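You operate a simulated robot arm through the tools that you are given. There is no shell and no other tool. Be economical: measure what you need, move in short steps, check, and stop when the job is done.

Carry out the task below with a simulated two-armed robot. There is one attempt and no reset: what you move stays moved.

## Task
Pick up the round brush from the pot with one hand, pass it to the other hand and put it on the mesh floor of the cream cabinet.

It is judged by the outcome, as a careful person would: the job done as asked, and still so three seconds after it is handed in. It fails if anything else is knocked over, pushed out of place, dropped, spilled or broken.

## Robot
Two 7-joint arms with two-finger grippers on one trunk, on a base that drives. Base frame: it is fixed to the floor where the robot stands at the start and does not move with it; the origin is under the middle of the robot, x ahead of it, y to its left, z up. Units: m, degrees, N and s.
The left shoulder is at the start at [0.06, 0.123, 0.945], the right one opposite. With the tool pointing down near the work surface each hand reaches from about 0.36 to 0.8 m from the robot's upright axis, wherever it stands, measured 20 degrees to its own side. Places, roughly: mesh floor of the cream cabinet (21x83 cm) [-1.88, -3.88, 0.9]. Payload 1.47 kg a hand.
Tool frame (each hand has its own): the origin (TCP) lies between the finger pads and is the grasp point; the fingertips stand 0.016 m ahead of it; z points along the fingers, y is the line along which they close. Largest opening 0.087 m; the body of the gripper starts 0.055 m behind the TCP.
Orientation is that of the tool frame in the base frame, as a unit quaternion [x, y, z, w]. With the fingers straight down and closing along the base's y, the tool's x points along the base's -x, its y along +y and its z along -z.

## Interface
- The arms move only by the tool nudge_tool. It takes "left_deltas", "right_deltas" or both (then of equal length, played together; a hand with none holds still); each is a list of rows, each an object (a shift or turn left out is 0, a gripper value left out holds the last) with "xyz": the shift along the tool's x, y, z in units of 50 mm (1.0 is 50 mm), a list of three; "rotation": the turn, a rotation vector about the tool's x, y, z in units of 8 degrees (1.0 is 8 degrees), a list of three; "claw": the finger opening in m, from 0 to 0.087. In form: [{"xyz": [x, y, z], "rotation": [wx, wy, wz], "claw": claw}, ...]. A call has 1 to 10 rows; each row shifts and turns the commanded pose from where the row before left it, along the tool's axes as they then stand. A call with a number of a shift or a turn outside -1 to 1 is refused whole. A row lasts 0.2 s, in which the tool goes at most 0.05 m and 8.6 degrees; a call with a longer step from one row to the next is refused whole, and so is a gripper value outside its range. Where a pose cannot be reached the arm comes as near as it can. A force on the tool above 40 N (or 10 N above the force at the start of the call, whichever is more), or a blocked arm, ends the call early, and 0.2 s more pass. Each finger travels about 0.153 m/s and halts on what it meets, pressing with about 23 N; the grip force reading is that of the motor and also rises with nothing between the fingers. The clock runs only during rows and for 0.2 s after the last one: add rows that do not move to give the fingers time. The reply holds the time, the measured pose of the TCP, the force on the tool along the base axes, the opening and the grip force, in the units named above and with some noise, with the torque about the TCP (base axes, N m) and any sound that the robot's microphone picked up.
- Cameras (640 x 400 px; columns grow to the right, rows downward): "scene" is now at [0.0871, 0.022, 1.5072]; the picture's right is [0.29, -0.96, 0.00], its down [-0.66, -0.20, -0.72] and it looks along [0.69, 0.21, -0.69] (base axes); focal length 289 px, centre (320, 200). "left" rides on the left gripper at [0.073, -0.012, -0.09] in its tool frame; the picture's right is [0.16, 0.99, 0.00], its down [-0.72, 0.12, -0.68] and it looks along [-0.67, 0.11, 0.73] (tool axes); focal length 247 px, centre (320, 200). "right" rides on the right gripper at [0.073, 0.012, -0.09] in its tool frame; the picture's right is [-0.16, 0.99, 0.00], its down [-0.72, -0.12, -0.68] and it looks along [-0.67, -0.11, 0.73] (tool axes); focal length 247 px, centre (320, 200). There is no depth. A picture from a camera that has moved, and an enlarged one, comes with that camera's place and axes in the base frame and with its lens.
- snapshot(camera): a new picture of that camera. It takes no simulated time.
- move_column(by): slides the trunk up (or, below 0, down) by that many m; the arms and the scene camera ride with it, the base frame stays. It gives what a move gives, with no picture.
- base_move(legs): drives the robot by 1 to 6 legs, each [ahead, left, turn to the left] in m, m and degrees, along the robot's own axes; the way and the turn of a leg run together, so that a leg with both is an arc; at most 1.5 m and 180 degrees a leg. The arms and the cameras ride along, it lands a little off, and it stops where it bumps. It gives what a move gives.
- aim_head(pan, tilt): turns the head with the scene camera to pan (to the left, within 120 degrees either way) and tilt (down, from -29 to 69), counted from straight ahead of the robot. It gives what a move gives.
- inspect(camera, box): a new picture of the part [left, top, right, bottom] of that camera's present view, enlarged. It takes no simulated time.
- finish_job(): hands the job in; it is judged then, once.

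Work in short steps. Places have to be worked out from the pictures, the camera data and where the tool is seen: move nearer, look again, correct. Check each grasp and each placing, and mend what went wrong. You have 120 turns and 108 pictures in all, those below and enlarged ones among them. Open the grippers and draw the arms clear of the work before you hand the job in, unless the task says otherwise; then end with one line.

The tools are called by a JSON object that holds its "name" and its "arguments". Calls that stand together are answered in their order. nudge_tool: Moves the arms, as the interface text tells. Its arguments: {"type":"object","properties":{"left_deltas":{"type":"array"},"right_deltas":{"type":"array"}},"required":[]} The other tools are called the same way: move_column (by) slides the trunk up or down; base_move (legs) drives the base; aim_head (pan, tilt) turns the head that bears the scene camera; snapshot (camera) takes a picture; inspect (camera, box) takes an enlarged picture of a part of a camera's view; finish_job () hands the job in.

At the start:

```text
t: 0.0
left_ee_pos: [0.5339, 0.3601, 1.0406]
left_tool_rot: [0.0, 1.0, 0.0, 0.001]
left_force: [-0.8, 0.3, -0.1]
left_ft_torque: [-0.02, 0.02, -0.02]
left_width: 0.0868
left_finger_force: 0.0
right_ee_pos: [0.5501, -0.1016, 1.0499]
right_tool_rot: [0.0, 1.0, 0.0, 0.0]
right_force: [-0.7, 1.0, 0.1]
right_ft_torque: [-0.01, 0.02, -0.02]
right_width: 0.0871
right_finger_force: 0.0
trunk travel left (down, up): [-0.1, 0.13]
robot x, y, heading: [-0.0012, 0.0023, 0.1]
head pan, tilt: [17.0, 43.7]
```

scene: 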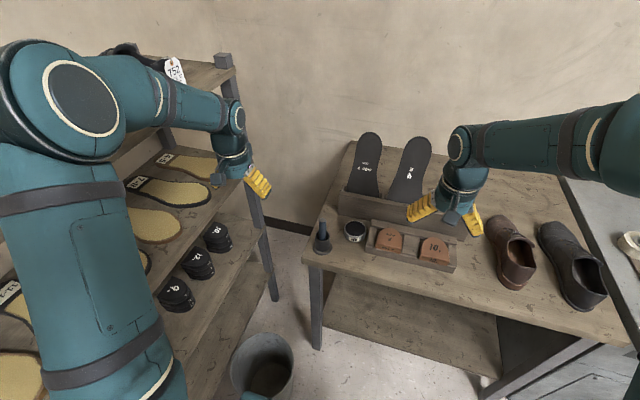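
right: 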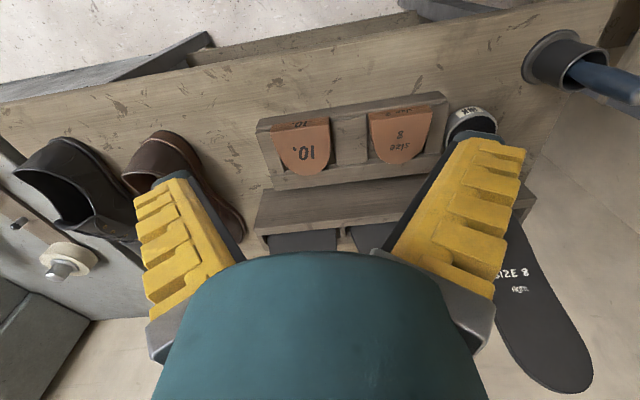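
left: 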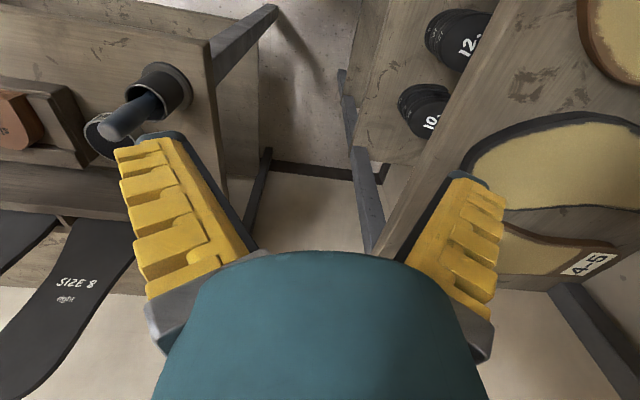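

I'll look closely at the pot with the brush in both views.

{"name": "inspect", "arguments": {"camera": "scene", "box": [270, 190, 398, 270]}}

{"name": "inspect", "arguments": {"camera": "left", "box": [60, 40, 220, 140]}}

```text
5.00 times, centred on (334, 230) of scene
camera zoom: at [0.0871, 0.022, 1.5072], right [0.29, -0.96, 0.0], down [-0.66, -0.2, -0.72], along [0.69, 0.21, -0.69], focal length 1444 px, centre (250, 50)
```

zoom: 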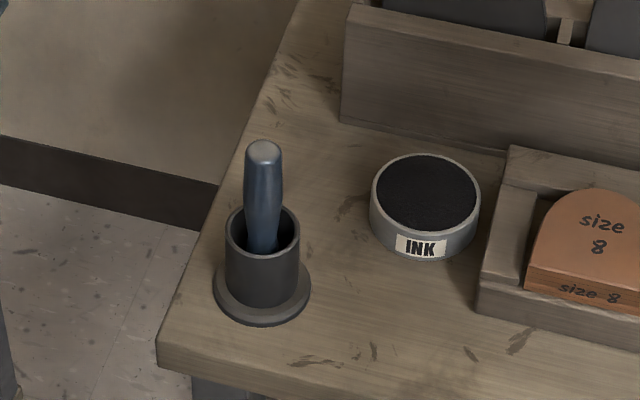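

```text
4.00 times, centred on (140, 90) of left
camera zoom: at [0.4614, 0.3495, 1.13], right [-0.16, 0.99, 0.0], down [0.72, 0.12, 0.68], along [0.67, 0.11, -0.73], focal length 988 px, centre (1040, 640)
```

zoom: 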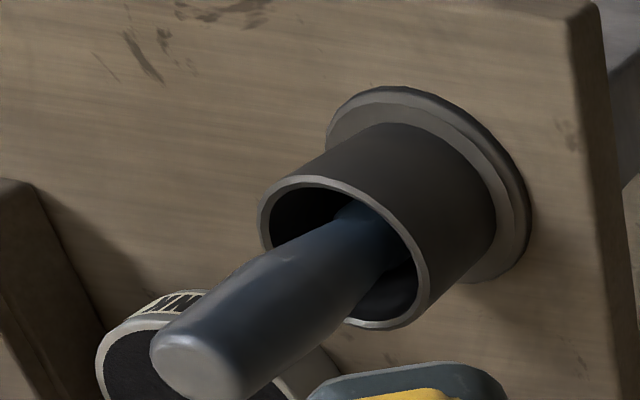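

The handle top triangulates to about (0.602, 0.171, 0.917) and the pot rim to z≈0.85, with the brush close to vertical. I move the left hand above it.

{"name": "nudge_tool", "arguments": {"left_deltas": [{"xyz": [-0.272, -0.756, 0.16], "claw": 0.087}, {"xyz": [-0.272, -0.756, 0.16]}, {"xyz": [-0.272, -0.756, 0.16]}, {"xyz": [-0.272, -0.756, 0.16]}, {"xyz": [-0.272, -0.756, 0.16]}, {}]}}

{"name": "snapshot", "arguments": {"camera": "left"}}

{"name": "snapshot", "arguments": {"camera": "scene"}}

```text
t: 1.4
left_ee_pos: [0.6008, 0.1704, 1.0015]
left_tool_rot: [0.0, 1.0, 0.0, 0.0]
left_force: [-0.1, 0.6, 0.0]
left_ft_torque: [-0.02, 0.03, 0.0]
left_width: 0.0871
left_finger_force: 0.0
right_ee_pos: [0.5505, -0.1018, 1.0497]
right_tool_rot: [-0.001, 1.0, 0.0, 0.0]
right_force: [-0.2, 0.7, -0.8]
right_ft_torque: [-0.01, -0.02, 0.0]
right_width: 0.087
right_finger_force: 0.1
trunk travel left (down, up): [-0.1, 0.13]
robot x, y, heading: [-0.0021, 0.0027, -0.1]
head pan, tilt: [17.0, 43.7]
```

```text
102 pictures are left
camera left: at [0.5282, 0.1598, 1.0911], right [-0.16, 0.99, 0.0], down [0.72, 0.12, 0.68], along [0.67, 0.11, -0.73], focal length 247 px, centre (320, 200)
```

left: 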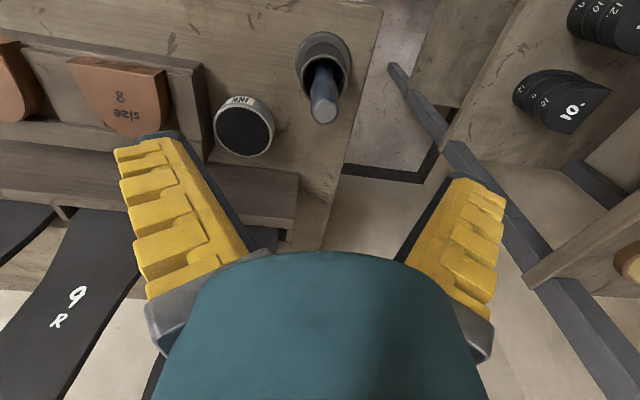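

```text
101 pictures are left
camera scene: at [0.0868, 0.0227, 1.5072], right [0.29, -0.96, 0.0], down [-0.66, -0.2, -0.72], along [0.69, 0.21, -0.69], focal length 289 px, centre (320, 200)
```

scene: 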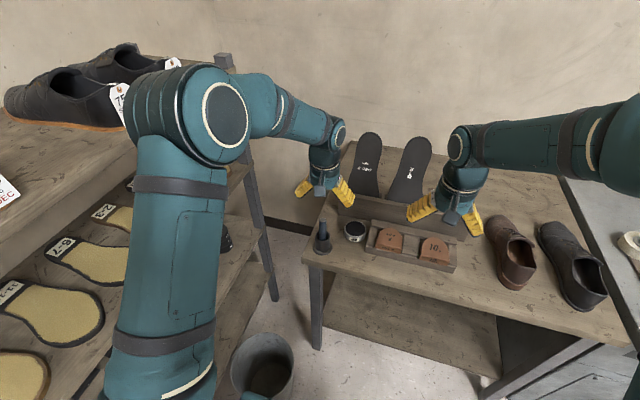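

The view confirms the handle top at about (0.602, 0.174). I descend so that the TCP is about 2 cm below the top.

{"name": "nudge_tool", "arguments": {"left_deltas": [{"xyz": [-0.02, 0.06, 0.7]}, {"xyz": [0, 0, 0.7]}, {"xyz": [0, 0, 0.69]}, {}]}}

{"name": "snapshot", "arguments": {"camera": "left"}}

{"name": "inspect", "arguments": {"camera": "scene", "box": [270, 190, 398, 270]}}

```text
t: 2.4
left_ee_pos: [0.6004, 0.1732, 0.8978]
left_tool_rot: [0.0, 1.0, 0.0, 0.0]
left_force: [-0.6, 0.3, 0.2]
left_ft_torque: [0.04, 0.0, 0.02]
left_width: 0.0871
left_finger_force: 0.1
right_ee_pos: [0.5506, -0.1027, 1.0487]
right_tool_rot: [0.0, 1.0, 0.0, 0.0]
right_force: [-0.5, -0.1, 0.0]
right_ft_torque: [0.03, 0.03, -0.04]
right_width: 0.0872
right_finger_force: 0.1
trunk travel left (down, up): [-0.1, 0.13]
robot x, y, heading: [-0.0013, -0.0006, 0.3]
head pan, tilt: [17.0, 43.7]
```

```text
100 pictures are left
camera left: at [0.5272, 0.1629, 0.9863], right [-0.16, 0.99, 0.0], down [0.72, 0.12, 0.68], along [0.67, 0.11, -0.73], focal length 247 px, centre (320, 200)
```

left: 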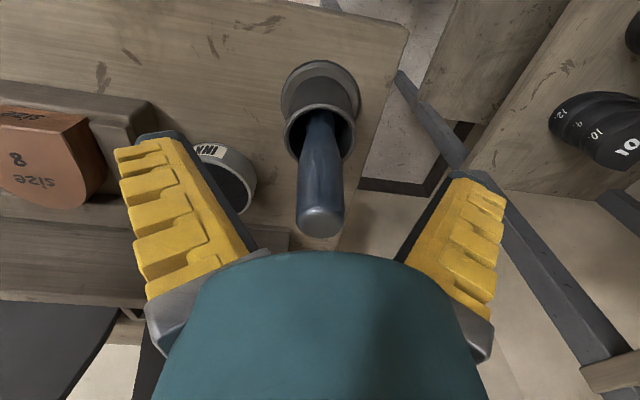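

```text
5.00 times, centred on (334, 230) of scene
camera zoom: at [0.0866, 0.0219, 1.5072], right [0.29, -0.96, 0.0], down [-0.66, -0.2, -0.72], along [0.69, 0.21, -0.69], focal length 1444 px, centre (250, 50)
```

zoom: 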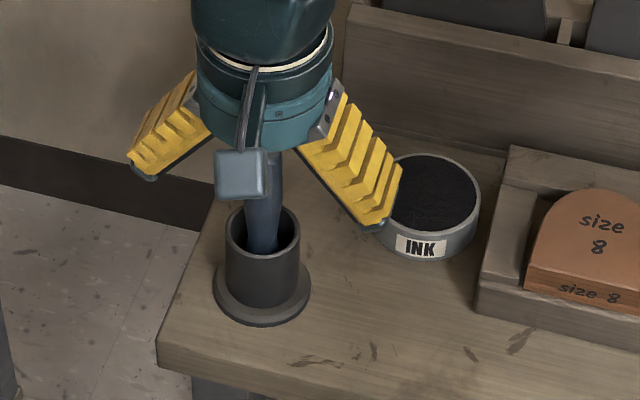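

The handle is between the fingers; I close gradually.

{"name": "nudge_tool", "arguments": {"left_deltas": [{"xyz": [-0.04, 0.04, 0], "claw": 0.05}, {"claw": 0.03}, {"claw": 0.0}, {}, {}]}}

{"name": "snapshot", "arguments": {"camera": "left"}}

```text
t: 3.6
left_ee_pos: [0.6026, 0.1751, 0.8981]
left_tool_rot: [0.0, 1.0, 0.0, 0.0]
left_force: [-1.0, -0.5, 4.5]
left_ft_torque: [0.04, 0.21, 0.02]
left_width: 0.014
left_finger_force: 22.8
right_ee_pos: [0.5515, -0.103, 1.0498]
right_tool_rot: [0.0, 1.0, 0.0, 0.0]
right_force: [0.0, 0.5, -0.5]
right_ft_torque: [0.02, 0.02, 0.0]
right_width: 0.0872
right_finger_force: 0.0
trunk travel left (down, up): [-0.1, 0.13]
robot x, y, heading: [0.0031, -0.0031, 0.5]
head pan, tilt: [17.0, 43.7]
```

```text
98 pictures are left
camera left: at [0.5297, 0.1644, 0.9869], right [-0.16, 0.99, 0.0], down [0.72, 0.12, 0.68], along [0.67, 0.11, -0.73], focal length 247 px, centre (320, 200)
```

left: 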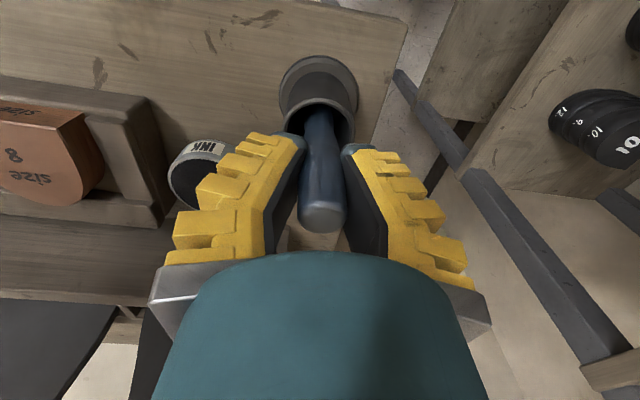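

The grip holds at 14 mm. I lift straight up in small steps.

{"name": "nudge_tool", "arguments": {"left_deltas": [{"xyz": [0, 0, -0.4]}, {"xyz": [0, 0, -0.5]}, {"xyz": [0, 0, -0.6]}, {"xyz": [0, 0, -0.6]}, {"xyz": [0, 0, -0.6]}, {"xyz": [0, 0, -0.6]}, {}]}}

{"name": "snapshot", "arguments": {"camera": "left"}}

{"name": "inspect", "arguments": {"camera": "scene", "box": [238, 120, 398, 220]}}

```text
t: 5.2
left_ee_pos: [0.6052, 0.1777, 1.0614]
left_tool_rot: [0.0, 1.0, 0.0, 0.0]
left_force: [-0.8, 0.3, -0.7]
left_ft_torque: [-0.01, -0.03, -0.01]
left_width: 0.0106
left_finger_force: 22.9
right_ee_pos: [0.5505, -0.1021, 1.0498]
right_tool_rot: [0.0, 1.0, 0.0, -0.001]
right_force: [0.3, 0.9, 0.2]
right_ft_torque: [-0.03, 0.03, -0.02]
right_width: 0.087
right_finger_force: 0.1
trunk travel left (down, up): [-0.1, 0.13]
robot x, y, heading: [-0.0028, 0.0011, 0.2]
head pan, tilt: [17.0, 43.7]
```

```text
97 pictures are left
camera left: at [0.5328, 0.1669, 1.1506], right [-0.16, 0.99, 0.0], down [0.72, 0.12, 0.68], along [0.67, 0.11, -0.73], focal length 247 px, centre (320, 200)
```

left: 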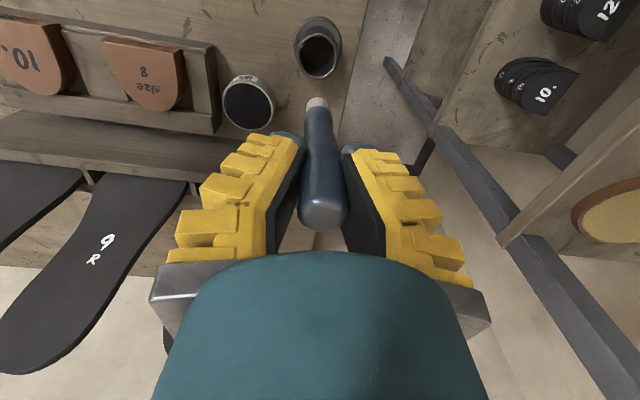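

```text
4.00 times, centred on (318, 170) of scene
camera zoom: at [0.0874, 0.0221, 1.5071], right [0.29, -0.96, 0.0], down [-0.66, -0.2, -0.72], along [0.69, 0.21, -0.69], focal length 1155 px, centre (328, 320)
```

zoom: 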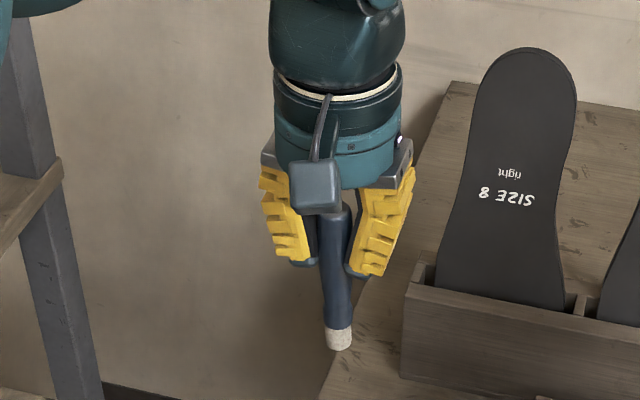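

The brush came out of the pot and hangs about 10 cm below the TCP, gripped near its top. Next I look around to plan the drive to the cabinet.

{"name": "aim_head", "arguments": {"pan": -120, "tilt": 20}}

{"name": "snapshot", "arguments": {"camera": "scene"}}

{"name": "aim_head", "arguments": {"pan": -60, "tilt": 25}}

{"name": "snapshot", "arguments": {"camera": "scene"}}

{"name": "aim_head", "arguments": {"pan": 120, "tilt": 25}}

{"name": "snapshot", "arguments": {"camera": "scene"}}

```text
t: 7.4
left_ee_pos: [0.6054, 0.1773, 1.0615]
left_tool_rot: [0.001, 1.0, 0.001, 0.0]
left_force: [0.2, -0.2, 0.2]
left_ft_torque: [-0.04, 0.0, 0.0]
left_width: 0.0102
left_finger_force: 22.7
right_ee_pos: [0.5518, -0.1018, 1.0502]
right_tool_rot: [0.0, 1.0, 0.0, 0.0]
right_force: [0.1, -0.6, -0.4]
right_ft_torque: [0.01, -0.04, 0.01]
right_width: 0.0866
right_finger_force: 0.0
trunk travel left (down, up): [-0.1, 0.13]
robot x, y, heading: [-0.0007, 0.0009, -0.1]
head pan, tilt: [-120.0, 20.0]
```

```text
95 pictures are left
camera scene: at [-0.0381, -0.0828, 1.5439], right [-0.87, 0.5, 0.0], down [0.17, 0.3, -0.94], along [-0.47, -0.81, -0.34], focal length 289 px, centre (320, 200)
```

scene: 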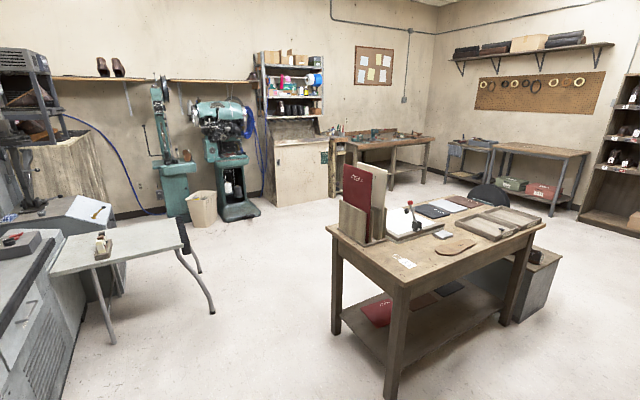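

```text
t: 8.7
left_ee_pos: [0.6053, 0.1771, 1.0611]
left_tool_rot: [0.0, 1.0, 0.0, 0.0]
left_force: [0.3, 0.4, -0.2]
left_ft_torque: [-0.03, 0.01, -0.02]
left_width: 0.0102
left_finger_force: 23.1
right_ee_pos: [0.5513, -0.1019, 1.0496]
right_tool_rot: [0.0, 1.0, 0.0, 0.0]
right_force: [0.1, 0.1, 0.6]
right_ft_torque: [-0.03, 0.0, 0.0]
right_width: 0.0868
right_finger_force: 0.0
trunk travel left (down, up): [-0.1, 0.13]
robot x, y, heading: [0.001, 0.0024, 0.1]
head pan, tilt: [-60.0, 25.0]
```

```text
94 pictures are left
camera scene: at [0.0544, -0.0819, 1.5359], right [-0.87, -0.5, 0.0], down [-0.21, 0.37, -0.91], along [0.45, -0.79, -0.42], focal length 289 px, centre (320, 200)
```

scene: 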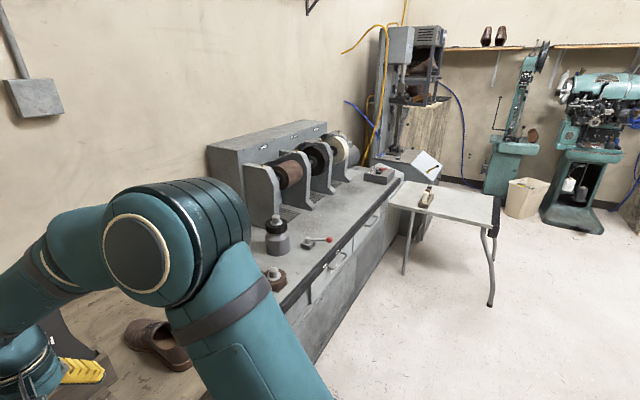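

```text
t: 11.4
left_ee_pos: [0.605, 0.1763, 1.061]
left_tool_rot: [0.0, 1.0, 0.0, 0.0]
left_force: [0.1, 0.0, 0.0]
left_ft_torque: [-0.02, -0.03, -0.03]
left_width: 0.01
left_finger_force: 23.2
right_ee_pos: [0.5501, -0.1035, 1.0495]
right_tool_rot: [0.0, 1.0, 0.0, 0.0]
right_force: [-0.5, 0.1, 0.5]
right_ft_torque: [-0.02, 0.01, 0.01]
right_width: 0.087
right_finger_force: 0.1
trunk travel left (down, up): [-0.1, 0.13]
robot x, y, heading: [0.0005, 0.0007, 0.0]
head pan, tilt: [120.0, 25.0]
```

```text
93 pictures are left
camera scene: at [-0.0376, 0.0777, 1.5359], right [0.87, 0.5, 0.0], down [0.21, -0.37, -0.91], along [-0.45, 0.79, -0.42], focal length 289 px, centre (320, 200)
```

scene: 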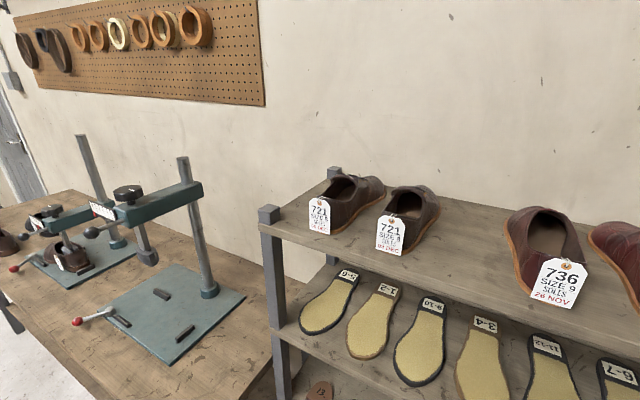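

The cream cabinet stands on the far wall, with an island table and a small table on the way. First I back off from the work table to get space for the handover.

{"name": "base_move", "arguments": {"legs": [[-0.35, 0, 0]]}}

{"name": "aim_head", "arguments": {"pan": 0, "tilt": 45}}

{"name": "snapshot", "arguments": {"camera": "scene"}}

{"name": "snapshot", "arguments": {"camera": "left"}}

```text
t: 13.6
left_ee_pos: [0.2583, 0.1756, 1.0605]
left_tool_rot: [0.001, 1.0, 0.0, 0.0]
left_force: [-0.3, 0.4, -1.0]
left_ft_torque: [0.01, -0.05, 0.02]
left_width: 0.01
left_finger_force: 22.8
right_ee_pos: [0.2041, -0.1032, 1.0501]
right_tool_rot: [0.002, 1.0, 0.0, 0.0]
right_force: [-0.3, 0.1, 0.1]
right_ft_torque: [0.0, 0.01, -0.01]
right_width: 0.087
right_finger_force: 0.1
trunk travel left (down, up): [-0.1, 0.13]
robot x, y, heading: [-0.3476, -0.0004, -0.3]
head pan, tilt: [120.0, 25.0]
```

```text
t: 15.6
left_ee_pos: [0.2576, 0.1756, 1.0614]
left_tool_rot: [0.002, 1.0, 0.0, -0.001]
left_force: [-0.1, -0.2, -0.1]
left_ft_torque: [0.03, -0.03, 0.01]
left_width: 0.01
left_finger_force: 23.0
right_ee_pos: [0.2025, -0.1037, 1.049]
right_tool_rot: [0.002, 1.0, 0.0, 0.0]
right_force: [-0.2, 0.5, -0.2]
right_ft_torque: [0.01, 0.02, 0.01]
right_width: 0.0868
right_finger_force: 0.1
trunk travel left (down, up): [-0.1, 0.13]
robot x, y, heading: [-0.3456, -0.0009, -0.3]
head pan, tilt: [0.0, 45.0]
```

```text
92 pictures are left
camera scene: at [-0.257, -0.0017, 1.5053], right [0.0, -1.0, 0.0], down [-0.71, 0.0, -0.71], along [0.71, 0.0, -0.71], focal length 289 px, centre (320, 200)
```

scene: 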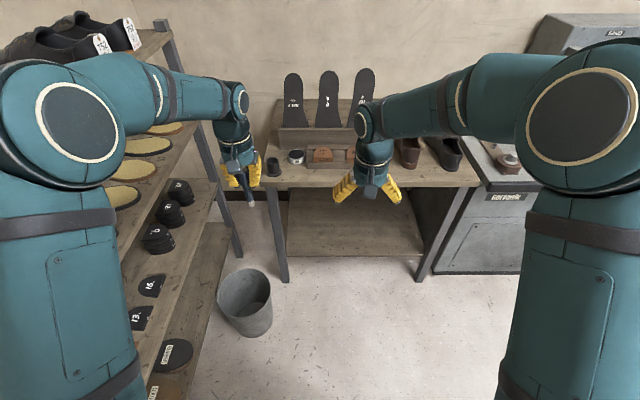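

```text
91 pictures are left
camera left: at [0.1865, 0.1655, 1.1503], right [-0.15, 0.99, 0.0], down [0.72, 0.11, 0.68], along [0.67, 0.1, -0.73], focal length 247 px, centre (320, 200)
```

left: 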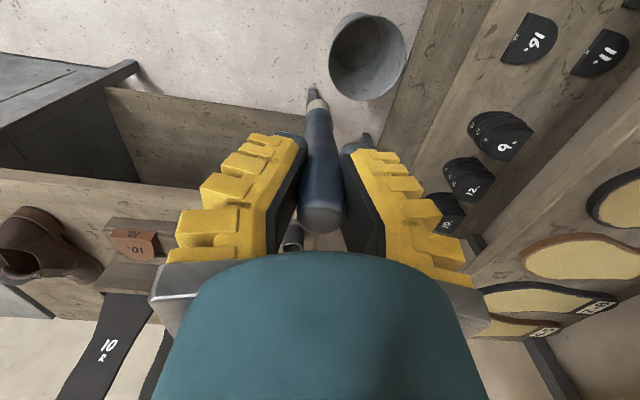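

There is a dark bristle end past the light ferrule, so I inspect the brush more closely in both views.

{"name": "inspect", "arguments": {"camera": "left", "box": [240, 70, 400, 250]}}

{"name": "inspect", "arguments": {"camera": "scene", "box": [200, 130, 300, 220]}}

```text
2.22 times, centred on (320, 160) of left
camera zoom: at [0.1865, 0.1655, 1.1503], right [-0.15, 0.99, 0.0], down [0.72, 0.11, 0.68], along [0.67, 0.1, -0.73], focal length 549 px, centre (320, 289)
```

zoom: 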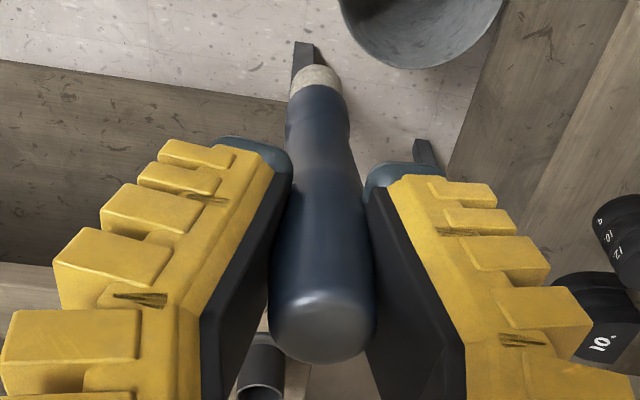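

```text
4.44 times, centred on (250, 175) of scene
camera zoom: at [-0.257, -0.0017, 1.5053], right [0.0, -1.0, 0.0], down [-0.71, 0.0, -0.71], along [0.71, 0.0, -0.71], focal length 1283 px, centre (631, 311)
```

zoom: 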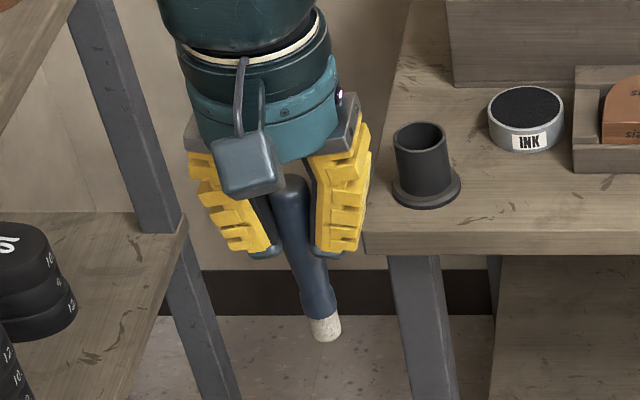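

The brush is central in the grip, vertical and about 11 cm long. I turn the left hand so that the brush points forward and horizontal, raising the right hand clear meanwhile.

{"name": "nudge_tool", "arguments": {"left_deltas": [{"rotation": [0, -0.94, 0]}, {"rotation": [0, -0.94, 0]}, {"rotation": [0, -0.94, 0]}, {"rotation": [0, -0.94, 0]}, {"rotation": [0, -0.94, 0]}, {"rotation": [0, -0.94, 0]}, {}], "right_deltas": [{"xyz": [0, 0, -0.5]}, {"xyz": [0, 0, -0.5]}, {"xyz": [0, 0, -0.5]}, {"xyz": [0, 0, -0.5]}, {"xyz": [0, 0, -0.5]}, {"xyz": [0, 0, -0.5]}, {}]}}

{"name": "snapshot", "arguments": {"camera": "scene"}}

```text
t: 17.2
left_ee_pos: [0.2606, 0.1762, 1.0621]
left_tool_rot: [0.001, 0.923, -0.001, 0.384]
left_force: [-0.1, 0.1, -0.9]
left_ft_torque: [0.0, 0.03, -0.01]
left_width: 0.0094
left_finger_force: 23.1
right_ee_pos: [0.2047, -0.1035, 1.2012]
right_tool_rot: [0.001, 1.0, 0.0, 0.0]
right_force: [0.4, 0.5, -0.1]
right_ft_torque: [-0.01, -0.02, 0.02]
right_width: 0.087
right_finger_force: 0.1
trunk travel left (down, up): [-0.1, 0.13]
robot x, y, heading: [-0.3483, 0.0006, -0.2]
head pan, tilt: [0.0, 45.0]
```

```text
88 pictures are left
camera scene: at [-0.2568, -0.0008, 1.5052], right [0.0, -1.0, 0.0], down [-0.71, 0.0, -0.71], along [0.71, 0.0, -0.71], focal length 289 px, centre (320, 200)
```

scene: 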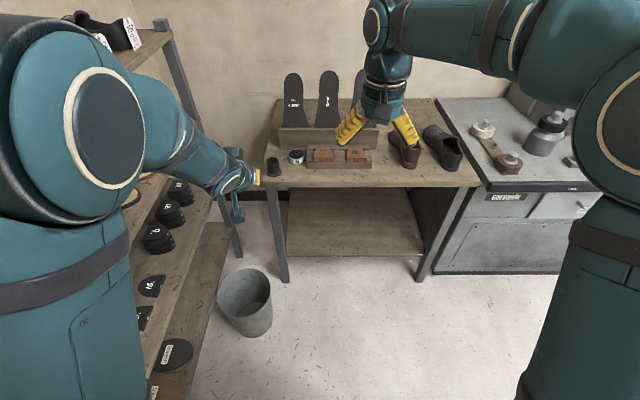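

The turn is tracking well. I finish it while moving the left hand toward the middle, then check the hold.

{"name": "nudge_tool", "arguments": {"left_deltas": [{"xyz": [0, -0.4, 0], "rotation": [0, -0.94, 0]}, {"xyz": [0, -0.4, 0], "rotation": [0, -0.94, 0]}, {"xyz": [0, -0.4, 0], "rotation": [0, -0.94, 0]}, {"xyz": [0, -0.4, 0], "rotation": [0, -0.94, 0]}, {"xyz": [0, -0.4, 0], "rotation": [0, -0.94, 0]}, {"xyz": [0, -0.3, 0], "rotation": [0, -0.92, 0]}, {}]}}

{"name": "snapshot", "arguments": {"camera": "scene"}}

{"name": "snapshot", "arguments": {"camera": "left"}}

{"name": "snapshot", "arguments": {"camera": "right"}}

```text
t: 18.8
left_ee_pos: [0.2591, 0.0613, 1.063]
left_tool_rot: [0.001, 0.706, -0.001, 0.709]
left_force: [-0.1, -0.7, 0.6]
left_ft_torque: [-0.02, -0.01, 0.01]
left_width: 0.0103
left_finger_force: 22.9
right_ee_pos: [0.2044, -0.105, 1.2003]
right_tool_rot: [0.002, 1.0, 0.0, 0.0]
right_force: [0.3, -1.2, 0.1]
right_ft_torque: [-0.02, 0.02, 0.02]
right_width: 0.087
right_finger_force: 0.0
trunk travel left (down, up): [-0.1, 0.13]
robot x, y, heading: [-0.3537, -0.0008, -0.2]
head pan, tilt: [0.0, 45.0]
```

```text
87 pictures are left
camera scene: at [-0.2573, -0.0016, 1.5053], right [0.0, -1.0, 0.0], down [-0.71, 0.0, -0.71], along [0.71, 0.0, -0.71], focal length 289 px, centre (320, 200)
```

scene: 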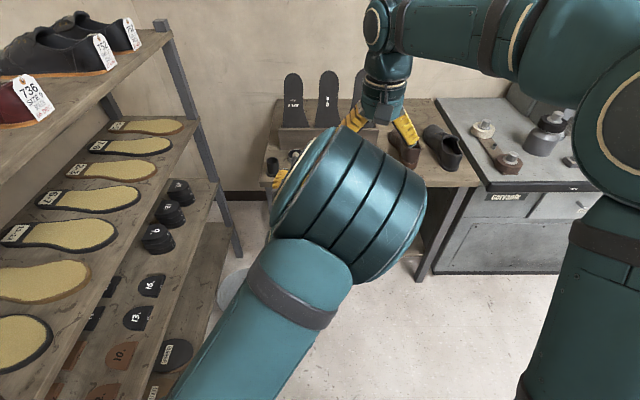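

```text
86 pictures are left
camera left: at [0.1711, 0.0515, 0.9888], right [0.0, 0.99, -0.16], down [-0.68, 0.12, 0.72], along [0.73, 0.11, 0.67], focal length 247 px, centre (320, 200)
```

left: 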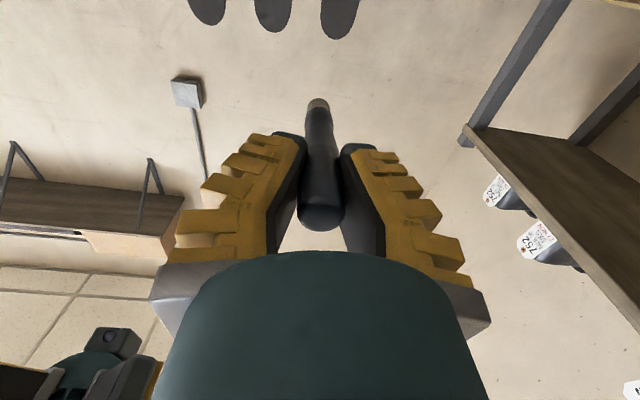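

```text
85 pictures are left
camera right: at [0.1306, -0.0927, 1.2897], right [0.16, 0.99, 0.0], down [0.72, -0.12, 0.68], along [0.67, -0.11, -0.73], focal length 247 px, centre (320, 200)
```

right: 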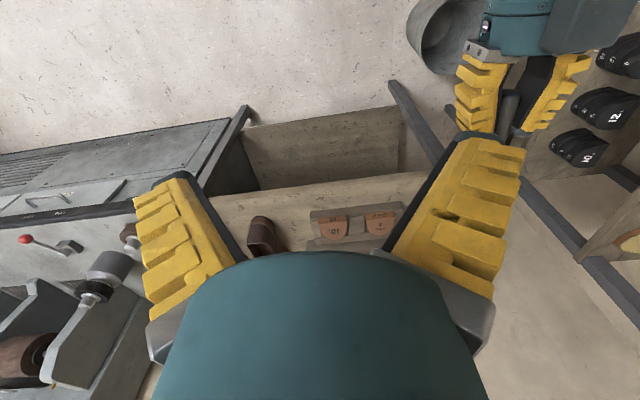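

The left hand now points forward with the brush level at (0.26–0.35, 0.061, 1.063). I bring the right hand above the brush's free part at z=1.20.

{"name": "nudge_tool", "arguments": {"right_deltas": [{"xyz": [-0.448, 0.664, 0]}, {"xyz": [-0.448, 0.664, 0]}, {"xyz": [-0.448, 0.664, 0]}, {"xyz": [-0.448, 0.664, 0]}, {"xyz": [-0.448, 0.664, 0]}, {}]}}

{"name": "snapshot", "arguments": {"camera": "right"}}

{"name": "snapshot", "arguments": {"camera": "scene"}}

```text
t: 20.4
left_ee_pos: [0.2605, 0.0844, 1.0607]
left_tool_rot: [-0.013, 0.708, 0.015, 0.706]
left_force: [-0.6, -0.2, 0.1]
left_ft_torque: [0.04, 0.04, -0.01]
left_width: 0.0096
left_finger_force: 22.9
right_ee_pos: [0.3175, 0.0282, 1.2021]
right_tool_rot: [0.027, 1.0, 0.004, -0.001]
right_force: [-0.1, 0.5, 0.1]
right_ft_torque: [0.0, -0.03, -0.01]
right_width: 0.0872
right_finger_force: 0.1
right hand out of reach, approached as far as the arm can: row 5
trunk travel left (down, up): [-0.1, 0.13]
robot x, y, heading: [-0.3476, -0.0008, -0.0]
head pan, tilt: [0.0, 45.0]
stopped in row 6 (right hand): the arm was blocked; the commanded pose is now the measured one
```

```text
84 pictures are left
camera right: at [0.2447, 0.0437, 1.2924], right [0.21, 0.98, 0.01], down [0.72, -0.16, 0.68], along [0.66, -0.14, -0.73], focal length 247 px, centre (320, 200)
```

right: 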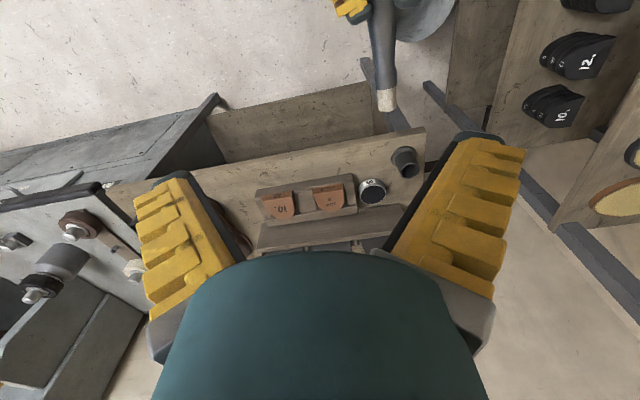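

```text
83 pictures are left
camera scene: at [-0.2569, -0.0019, 1.5052], right [0.0, -1.0, 0.0], down [-0.71, 0.0, -0.71], along [0.71, 0.0, -0.71], focal length 289 px, centre (320, 200)
```

scene: 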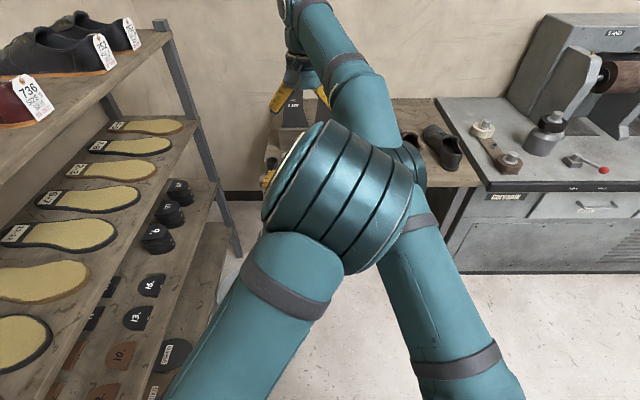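

The right elbow met the left elbow, which had swung to the middle, so this geometry is bad. I back the right hand out the way it came and recheck the brush.

{"name": "nudge_tool", "arguments": {"right_deltas": [{"xyz": [0.448, -0.664, 0]}, {"xyz": [0.448, -0.664, 0]}, {"xyz": [0.448, -0.664, 0]}, {"xyz": [0.448, -0.664, 0]}, {"xyz": [0.448, -0.664, 0]}, {"xyz": [0, -0.6, 0]}, {}]}}

{"name": "snapshot", "arguments": {"camera": "scene"}}

{"name": "snapshot", "arguments": {"camera": "left"}}

```text
t: 22.0
left_ee_pos: [0.2598, 0.0846, 1.0611]
left_tool_rot: [-0.013, 0.709, 0.016, 0.705]
left_force: [0.2, -0.3, -0.2]
left_ft_torque: [-0.03, 0.02, 0.01]
left_width: 0.0097
left_finger_force: 23.2
right_ee_pos: [0.1935, -0.1584, 1.1994]
right_tool_rot: [0.026, 1.0, 0.005, 0.0]
right_force: [-0.7, 0.8, 0.2]
right_ft_torque: [-0.02, -0.04, 0.04]
right_width: 0.0871
right_finger_force: 0.1
trunk travel left (down, up): [-0.1, 0.13]
robot x, y, heading: [-0.3476, 0.0015, -0.3]
head pan, tilt: [0.0, 45.0]
```

```text
82 pictures are left
camera scene: at [-0.2574, -0.0015, 1.5053], right [0.0, -1.0, 0.0], down [-0.71, 0.0, -0.71], along [0.71, 0.0, -0.71], focal length 289 px, centre (320, 200)
```

scene: 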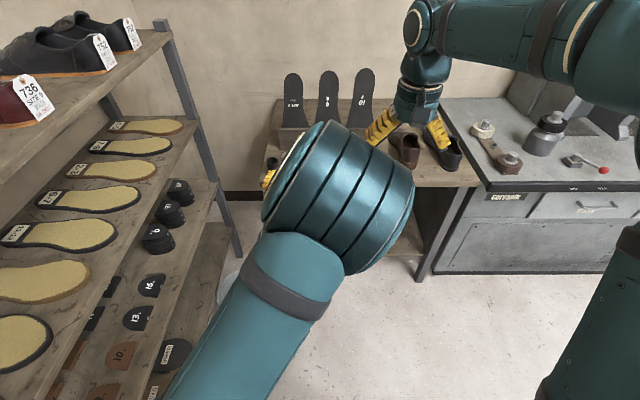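

```text
81 pictures are left
camera left: at [0.1717, 0.0717, 0.988], right [-0.04, 0.99, -0.15], down [-0.68, 0.09, 0.73], along [0.73, 0.13, 0.67], focal length 247 px, centre (320, 200)
```

left: 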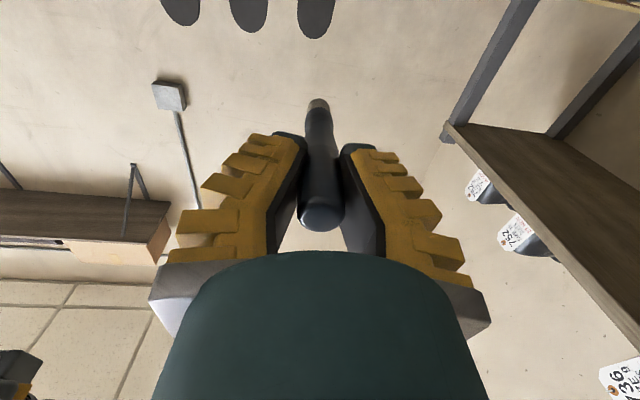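

The brush is unharmed and still held. I undo the last part of the left turn so its elbow goes back out to the left.

{"name": "nudge_tool", "arguments": {"left_deltas": [{"xyz": [0, 0.4, 0], "rotation": [0, 0.94, 0]}, {"xyz": [0, 0.4, 0], "rotation": [0, 0.94, 0]}, {"xyz": [0, 0.4, 0], "rotation": [0, 0.94, 0]}, {"xyz": [0, 0.4, 0], "rotation": [0, 0.94, 0]}, {"xyz": [0, 0.4, 0], "rotation": [0, 0.94, 0]}, {}]}}

{"name": "snapshot", "arguments": {"camera": "scene"}}

```text
t: 23.4
left_ee_pos: [0.2571, 0.1842, 1.0616]
left_tool_rot: [-0.017, 0.899, 0.01, 0.438]
left_force: [-0.1, -0.3, -0.2]
left_ft_torque: [-0.01, 0.01, 0.02]
left_width: 0.0095
left_finger_force: 22.7
right_ee_pos: [0.1941, -0.1592, 1.1996]
right_tool_rot: [0.025, 1.0, 0.004, 0.0]
right_force: [-1.1, -0.1, 0.0]
right_ft_torque: [0.02, 0.01, 0.02]
right_width: 0.0871
right_finger_force: 0.0
trunk travel left (down, up): [-0.1, 0.13]
robot x, y, heading: [-0.3447, 0.0023, -0.1]
head pan, tilt: [0.0, 45.0]
```

```text
80 pictures are left
camera scene: at [-0.2571, -0.0024, 1.5052], right [0.0, -1.0, 0.0], down [-0.71, 0.0, -0.71], along [0.71, 0.0, -0.71], focal length 289 px, centre (320, 200)
```

scene: 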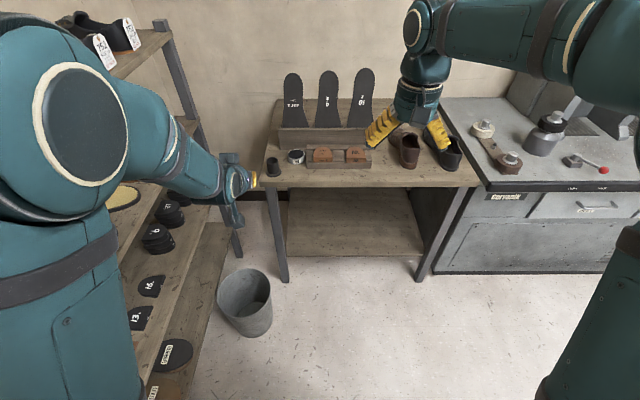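

The elbow is back out to the left, with the brush pitched 52° forward. I now yaw the left hand 45° inward so its forearm stays on its own side.

{"name": "nudge_tool", "arguments": {"left_deltas": [{"rotation": [0.739, 0, 0.577]}, {"rotation": [0.739, 0, 0.577]}, {"rotation": [0.739, 0, 0.577]}, {"rotation": [0.739, 0, 0.577]}, {"rotation": [0.739, 0, 0.577]}, {"rotation": [0.739, 0, 0.577]}, {}]}}

{"name": "snapshot", "arguments": {"camera": "scene"}}

```text
t: 25.0
left_ee_pos: [0.2546, 0.1665, 1.0429]
left_tool_rot: [0.318, 0.85, -0.154, 0.39]
left_force: [0.7, 0.5, 0.1]
left_ft_torque: [0.01, 0.0, 0.02]
left_width: 0.01
left_finger_force: 22.9
left hand out of reach, approached as far as the arm can: row 5
right_ee_pos: [0.1949, -0.1604, 1.2]
right_tool_rot: [0.025, 1.0, 0.004, 0.0]
right_force: [-0.3, -0.9, 0.3]
right_ft_torque: [0.02, -0.02, 0.0]
right_width: 0.0868
right_finger_force: 0.0
trunk travel left (down, up): [-0.1, 0.13]
robot x, y, heading: [-0.3447, 0.0028, -0.3]
head pan, tilt: [0.0, 45.0]
```

```text
79 pictures are left
camera scene: at [-0.2573, -0.0039, 1.5053], right [0.0, -1.0, 0.0], down [-0.71, 0.0, -0.71], along [0.71, 0.0, -0.71], focal length 289 px, centre (320, 200)
```

scene: 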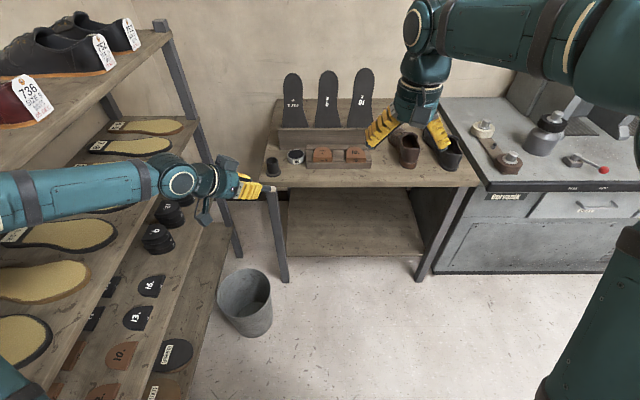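

The left arm is at its limit and reaching toward the shelf, so I undo the yaw. My new plan: the left hand stays tool-down with the brush vertical, and the right hand comes in from behind, pitched forward.

{"name": "nudge_tool", "arguments": {"left_deltas": [{"rotation": [-0.739, 0, -0.577]}, {"rotation": [-0.739, 0, -0.577]}, {"rotation": [-0.739, 0, -0.577]}, {"rotation": [-0.739, 0, -0.577]}, {"rotation": [-0.739, 0, -0.577]}, {"rotation": [-0.739, 0, -0.577]}, {}]}}

{"name": "nudge_tool", "arguments": {"left_deltas": [{"rotation": [0, 0.94, 0]}, {"rotation": [0, 0.94, 0]}, {"rotation": [0, 0.94, 0]}, {"rotation": [0, 0.94, 0]}, {"rotation": [0, 0.94, 0]}, {"rotation": [0, 0.94, 0]}, {"rotation": [0, 0.9, 0]}, {}]}}

{"name": "snapshot", "arguments": {"camera": "scene"}}

```text
t: 26.6
left_ee_pos: [0.253, 0.1708, 1.0425]
left_tool_rot: [-0.025, 0.907, 0.021, 0.42]
left_force: [0.3, -0.4, 1.0]
left_ft_torque: [-0.01, 0.01, 0.02]
left_width: 0.0102
left_finger_force: 23.1
right_ee_pos: [0.1958, -0.1593, 1.199]
right_tool_rot: [0.024, 1.0, 0.004, 0.001]
right_force: [-0.4, -0.1, -0.1]
right_ft_torque: [-0.01, 0.04, 0.02]
right_width: 0.0869
right_finger_force: 0.1
trunk travel left (down, up): [-0.1, 0.13]
robot x, y, heading: [-0.3468, -0.0007, -0.3]
head pan, tilt: [0.0, 45.0]
```

```text
t: 28.4
left_ee_pos: [0.253, 0.1689, 1.0416]
left_tool_rot: [-0.032, 0.999, 0.008, -0.023]
left_force: [-0.1, -0.5, -0.1]
left_ft_torque: [-0.01, 0.03, 0.01]
left_width: 0.0097
left_finger_force: 23.1
right_ee_pos: [0.1939, -0.1583, 1.1998]
right_tool_rot: [0.025, 1.0, 0.005, -0.001]
right_force: [0.1, -0.2, 0.5]
right_ft_torque: [0.0, -0.02, 0.02]
right_width: 0.0873
right_finger_force: 0.0
trunk travel left (down, up): [-0.1, 0.13]
robot x, y, heading: [-0.3517, 0.0034, -0.1]
head pan, tilt: [0.0, 45.0]
```

```text
78 pictures are left
camera scene: at [-0.2576, -0.0019, 1.5053], right [0.0, -1.0, 0.0], down [-0.71, 0.0, -0.71], along [0.71, 0.0, -0.71], focal length 289 px, centre (320, 200)
```

scene: 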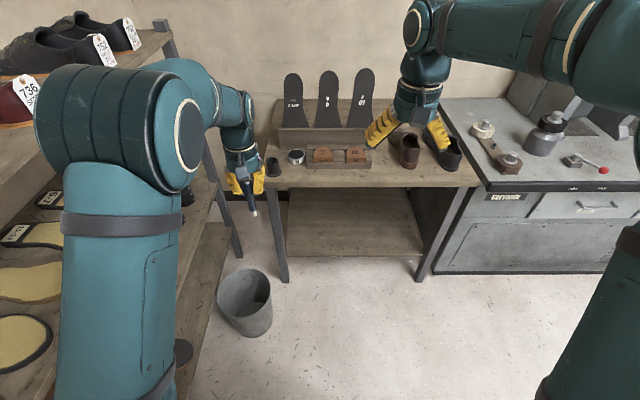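

The left is back to tool-down. I pitch the right hand forward by 60° and watch where its elbow goes.

{"name": "nudge_tool", "arguments": {"right_deltas": [{"rotation": [0, -0.94, 0]}, {"rotation": [0, -0.94, 0]}, {"rotation": [0, -0.94, 0]}, {"rotation": [0, -0.94, 0]}, {"rotation": [0, -0.94, 0]}, {"rotation": [0, -0.94, 0]}, {"rotation": [0, -0.94, 0]}, {"rotation": [0, -0.94, 0]}, {}]}}

{"name": "snapshot", "arguments": {"camera": "scene"}}

```text
t: 30.4
left_ee_pos: [0.2528, 0.1689, 1.0415]
left_tool_rot: [-0.031, 0.999, 0.008, -0.023]
left_force: [0.0, -0.2, -1.6]
left_ft_torque: [-0.01, 0.01, -0.03]
left_width: 0.0098
left_finger_force: 23.3
right_ee_pos: [0.195, -0.1599, 1.2009]
right_tool_rot: [0.024, 0.865, -0.009, 0.501]
right_force: [-0.3, -0.3, 0.3]
right_ft_torque: [-0.01, 0.01, 0.01]
right_width: 0.0867
right_finger_force: 0.0
trunk travel left (down, up): [-0.1, 0.13]
robot x, y, heading: [-0.3486, 0.0006, -0.3]
head pan, tilt: [0.0, 45.0]
```

```text
77 pictures are left
camera scene: at [-0.2571, -0.0019, 1.5053], right [0.0, -1.0, 0.0], down [-0.71, 0.0, -0.71], along [0.71, 0.0, -0.71], focal length 289 px, centre (320, 200)
```

scene: 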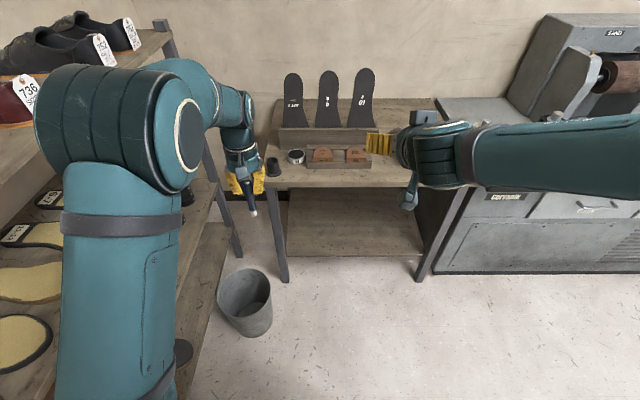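

The right elbow is well out to the right. I try the remaining 30° so the right hand ends up horizontal, and lower it a little.

{"name": "nudge_tool", "arguments": {"right_deltas": [{"rotation": [0, -0.94, 0]}, {"rotation": [0, -0.94, 0]}, {"rotation": [0, -0.94, 0]}, {"rotation": [0, -0.9, 0]}, {"xyz": [0.6, 0, 0]}, {"xyz": [0.6, 0, 0]}, {}]}}

{"name": "snapshot", "arguments": {"camera": "scene"}}

```text
t: 32.0
left_ee_pos: [0.2543, 0.1702, 1.0409]
left_tool_rot: [-0.033, 0.999, 0.008, -0.023]
left_force: [-0.5, 0.5, -0.9]
left_ft_torque: [-0.02, -0.02, 0.01]
left_width: 0.0096
left_finger_force: 23.5
right_ee_pos: [0.1973, -0.1536, 1.1728]
right_tool_rot: [0.01, 0.713, -0.017, 0.701]
right_force: [0.4, 0.7, 0.1]
right_ft_torque: [0.0, -0.01, 0.02]
right_width: 0.0868
right_finger_force: 0.0
right hand out of reach, approached as far as the arm can: row 5, 6
trunk travel left (down, up): [-0.1, 0.13]
robot x, y, heading: [-0.3476, 0.001, -0.2]
head pan, tilt: [0.0, 45.0]
```

```text
76 pictures are left
camera scene: at [-0.2565, -0.0009, 1.5052], right [0.0, -1.0, 0.0], down [-0.71, 0.0, -0.71], along [0.71, 0.0, -0.71], focal length 289 px, centre (320, 200)
```

scene: 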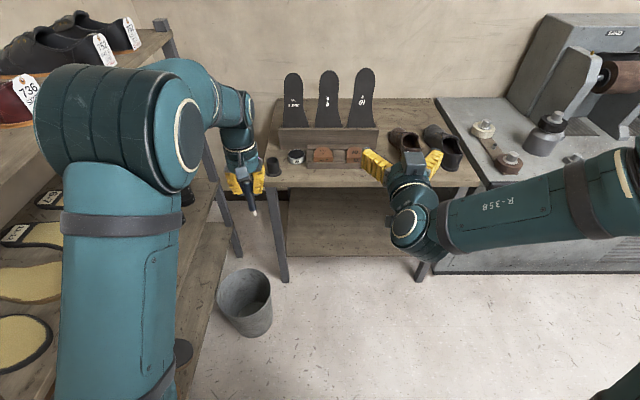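

The right hand is horizontal with its elbow out and sits at z≈1.17. I raise the left hand so the brush hangs at a matching height ahead of it, first going up and slightly forward.

{"name": "nudge_tool", "arguments": {"left_deltas": [{"xyz": [-0.15, 0, -0.75]}, {"xyz": [-0.15, 0, -0.75]}, {"xyz": [-0.15, 0, -0.75]}, {"xyz": [-0.15, 0, -0.75]}, {"xyz": [-0.15, 0, -0.75]}, {"xyz": [0, -0.6, 0]}, {"xyz": [0, -0.6, 0]}, {"xyz": [0, -0.6, 0]}, {"xyz": [0, -0.6, 0]}, {}]}}

{"name": "snapshot", "arguments": {"camera": "scene"}}

{"name": "snapshot", "arguments": {"camera": "right"}}

```text
t: 34.2
left_ee_pos: [0.3072, 0.0493, 1.2275]
left_tool_rot: [-0.032, 0.999, 0.009, -0.023]
left_force: [-0.1, 0.4, -1.3]
left_ft_torque: [0.0, -0.01, -0.03]
left_width: 0.0096
left_finger_force: 22.8
right_ee_pos: [0.1971, -0.1551, 1.1726]
right_tool_rot: [0.01, 0.713, -0.016, 0.701]
right_force: [-0.6, 0.1, -0.2]
right_ft_torque: [-0.01, 0.05, -0.01]
right_width: 0.0869
right_finger_force: 0.1
trunk travel left (down, up): [-0.1, 0.13]
robot x, y, heading: [-0.3472, 0.0022, -0.3]
head pan, tilt: [0.0, 45.0]
```

```text
75 pictures are left
camera scene: at [-0.2575, -0.0013, 1.5053], right [0.0, -1.0, 0.0], down [-0.71, 0.0, -0.71], along [0.71, 0.0, -0.71], focal length 289 px, centre (320, 200)
```

scene: 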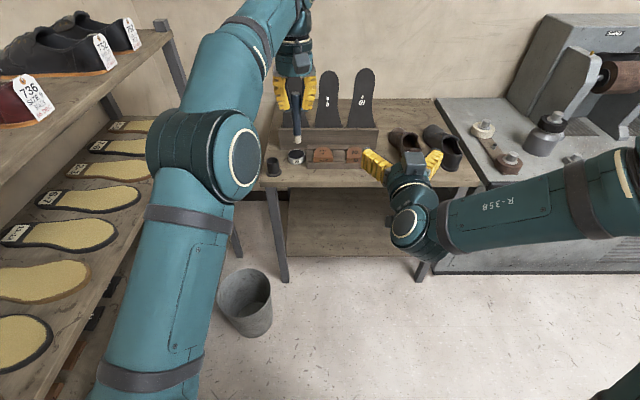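

```text
74 pictures are left
camera right: at [0.1059, -0.1398, 1.1008], right [0.04, 0.99, 0.15], down [-0.67, -0.08, 0.74], along [0.74, -0.13, 0.66], focal length 247 px, centre (320, 200)
```

right: 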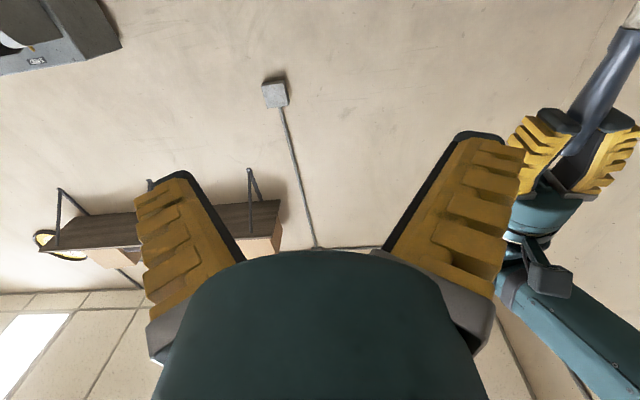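

The geometry works now: both elbows are clear. I bring the left a bit further right and the right toward the same y (about −0.03), keeping the gap in x.

{"name": "nudge_tool", "arguments": {"left_deltas": [{"xyz": [0, -0.53, 0]}, {"xyz": [0, -0.53, 0]}, {"xyz": [0, -0.54, 0]}, {}], "right_deltas": [{"xyz": [0, 0.8, 0]}, {"xyz": [0, 0.8, 0]}, {"xyz": [0, 0.8, 0]}, {}]}}

{"name": "snapshot", "arguments": {"camera": "scene"}}

{"name": "snapshot", "arguments": {"camera": "right"}}

```text
t: 35.2
left_ee_pos: [0.2996, -0.0201, 1.224]
left_tool_rot: [-0.032, 0.999, 0.008, -0.022]
left_force: [-0.5, -0.2, -0.4]
left_ft_torque: [0.04, 0.0, 0.01]
left_width: 0.0092
left_finger_force: 22.6
left hand out of reach, approached as far as the arm can: row 2, 3
right_ee_pos: [0.2021, -0.0353, 1.1746]
right_tool_rot: [0.021, 0.707, -0.014, 0.707]
right_force: [0.7, 0.0, 0.1]
right_ft_torque: [0.0, 0.01, 0.02]
right_width: 0.087
right_finger_force: 0.0
trunk travel left (down, up): [-0.1, 0.13]
robot x, y, heading: [-0.3487, -0.0029, -0.5]
head pan, tilt: [0.0, 45.0]
```

```text
73 pictures are left
camera scene: at [-0.2588, -0.0022, 1.5054], right [0.0, -1.0, 0.0], down [-0.71, 0.0, -0.71], along [0.71, 0.0, -0.71], focal length 289 px, centre (320, 200)
```

scene: 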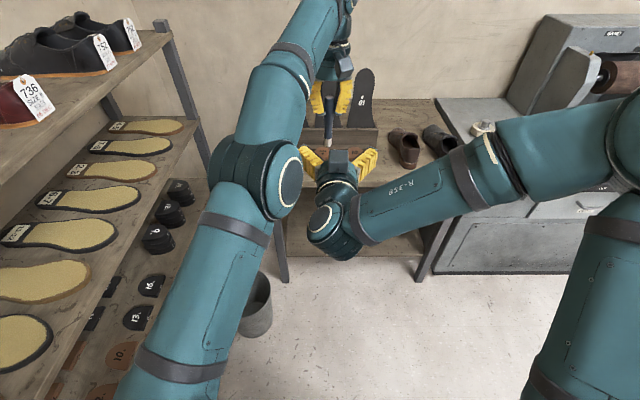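

```text
72 pictures are left
camera right: at [0.1118, -0.0181, 1.1019], right [0.05, 0.98, 0.17], down [-0.68, -0.09, 0.72], along [0.73, -0.15, 0.67], focal length 247 px, centre (320, 200)
```

right: 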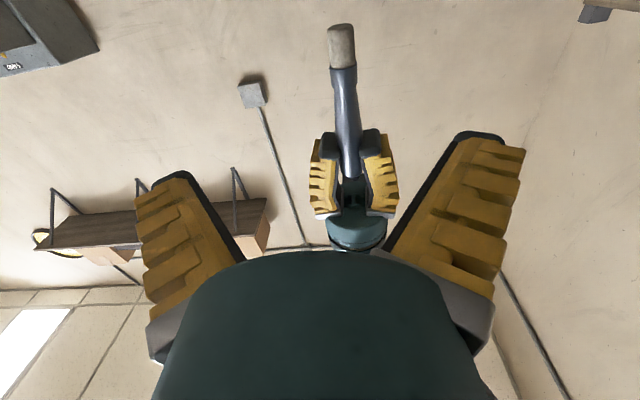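

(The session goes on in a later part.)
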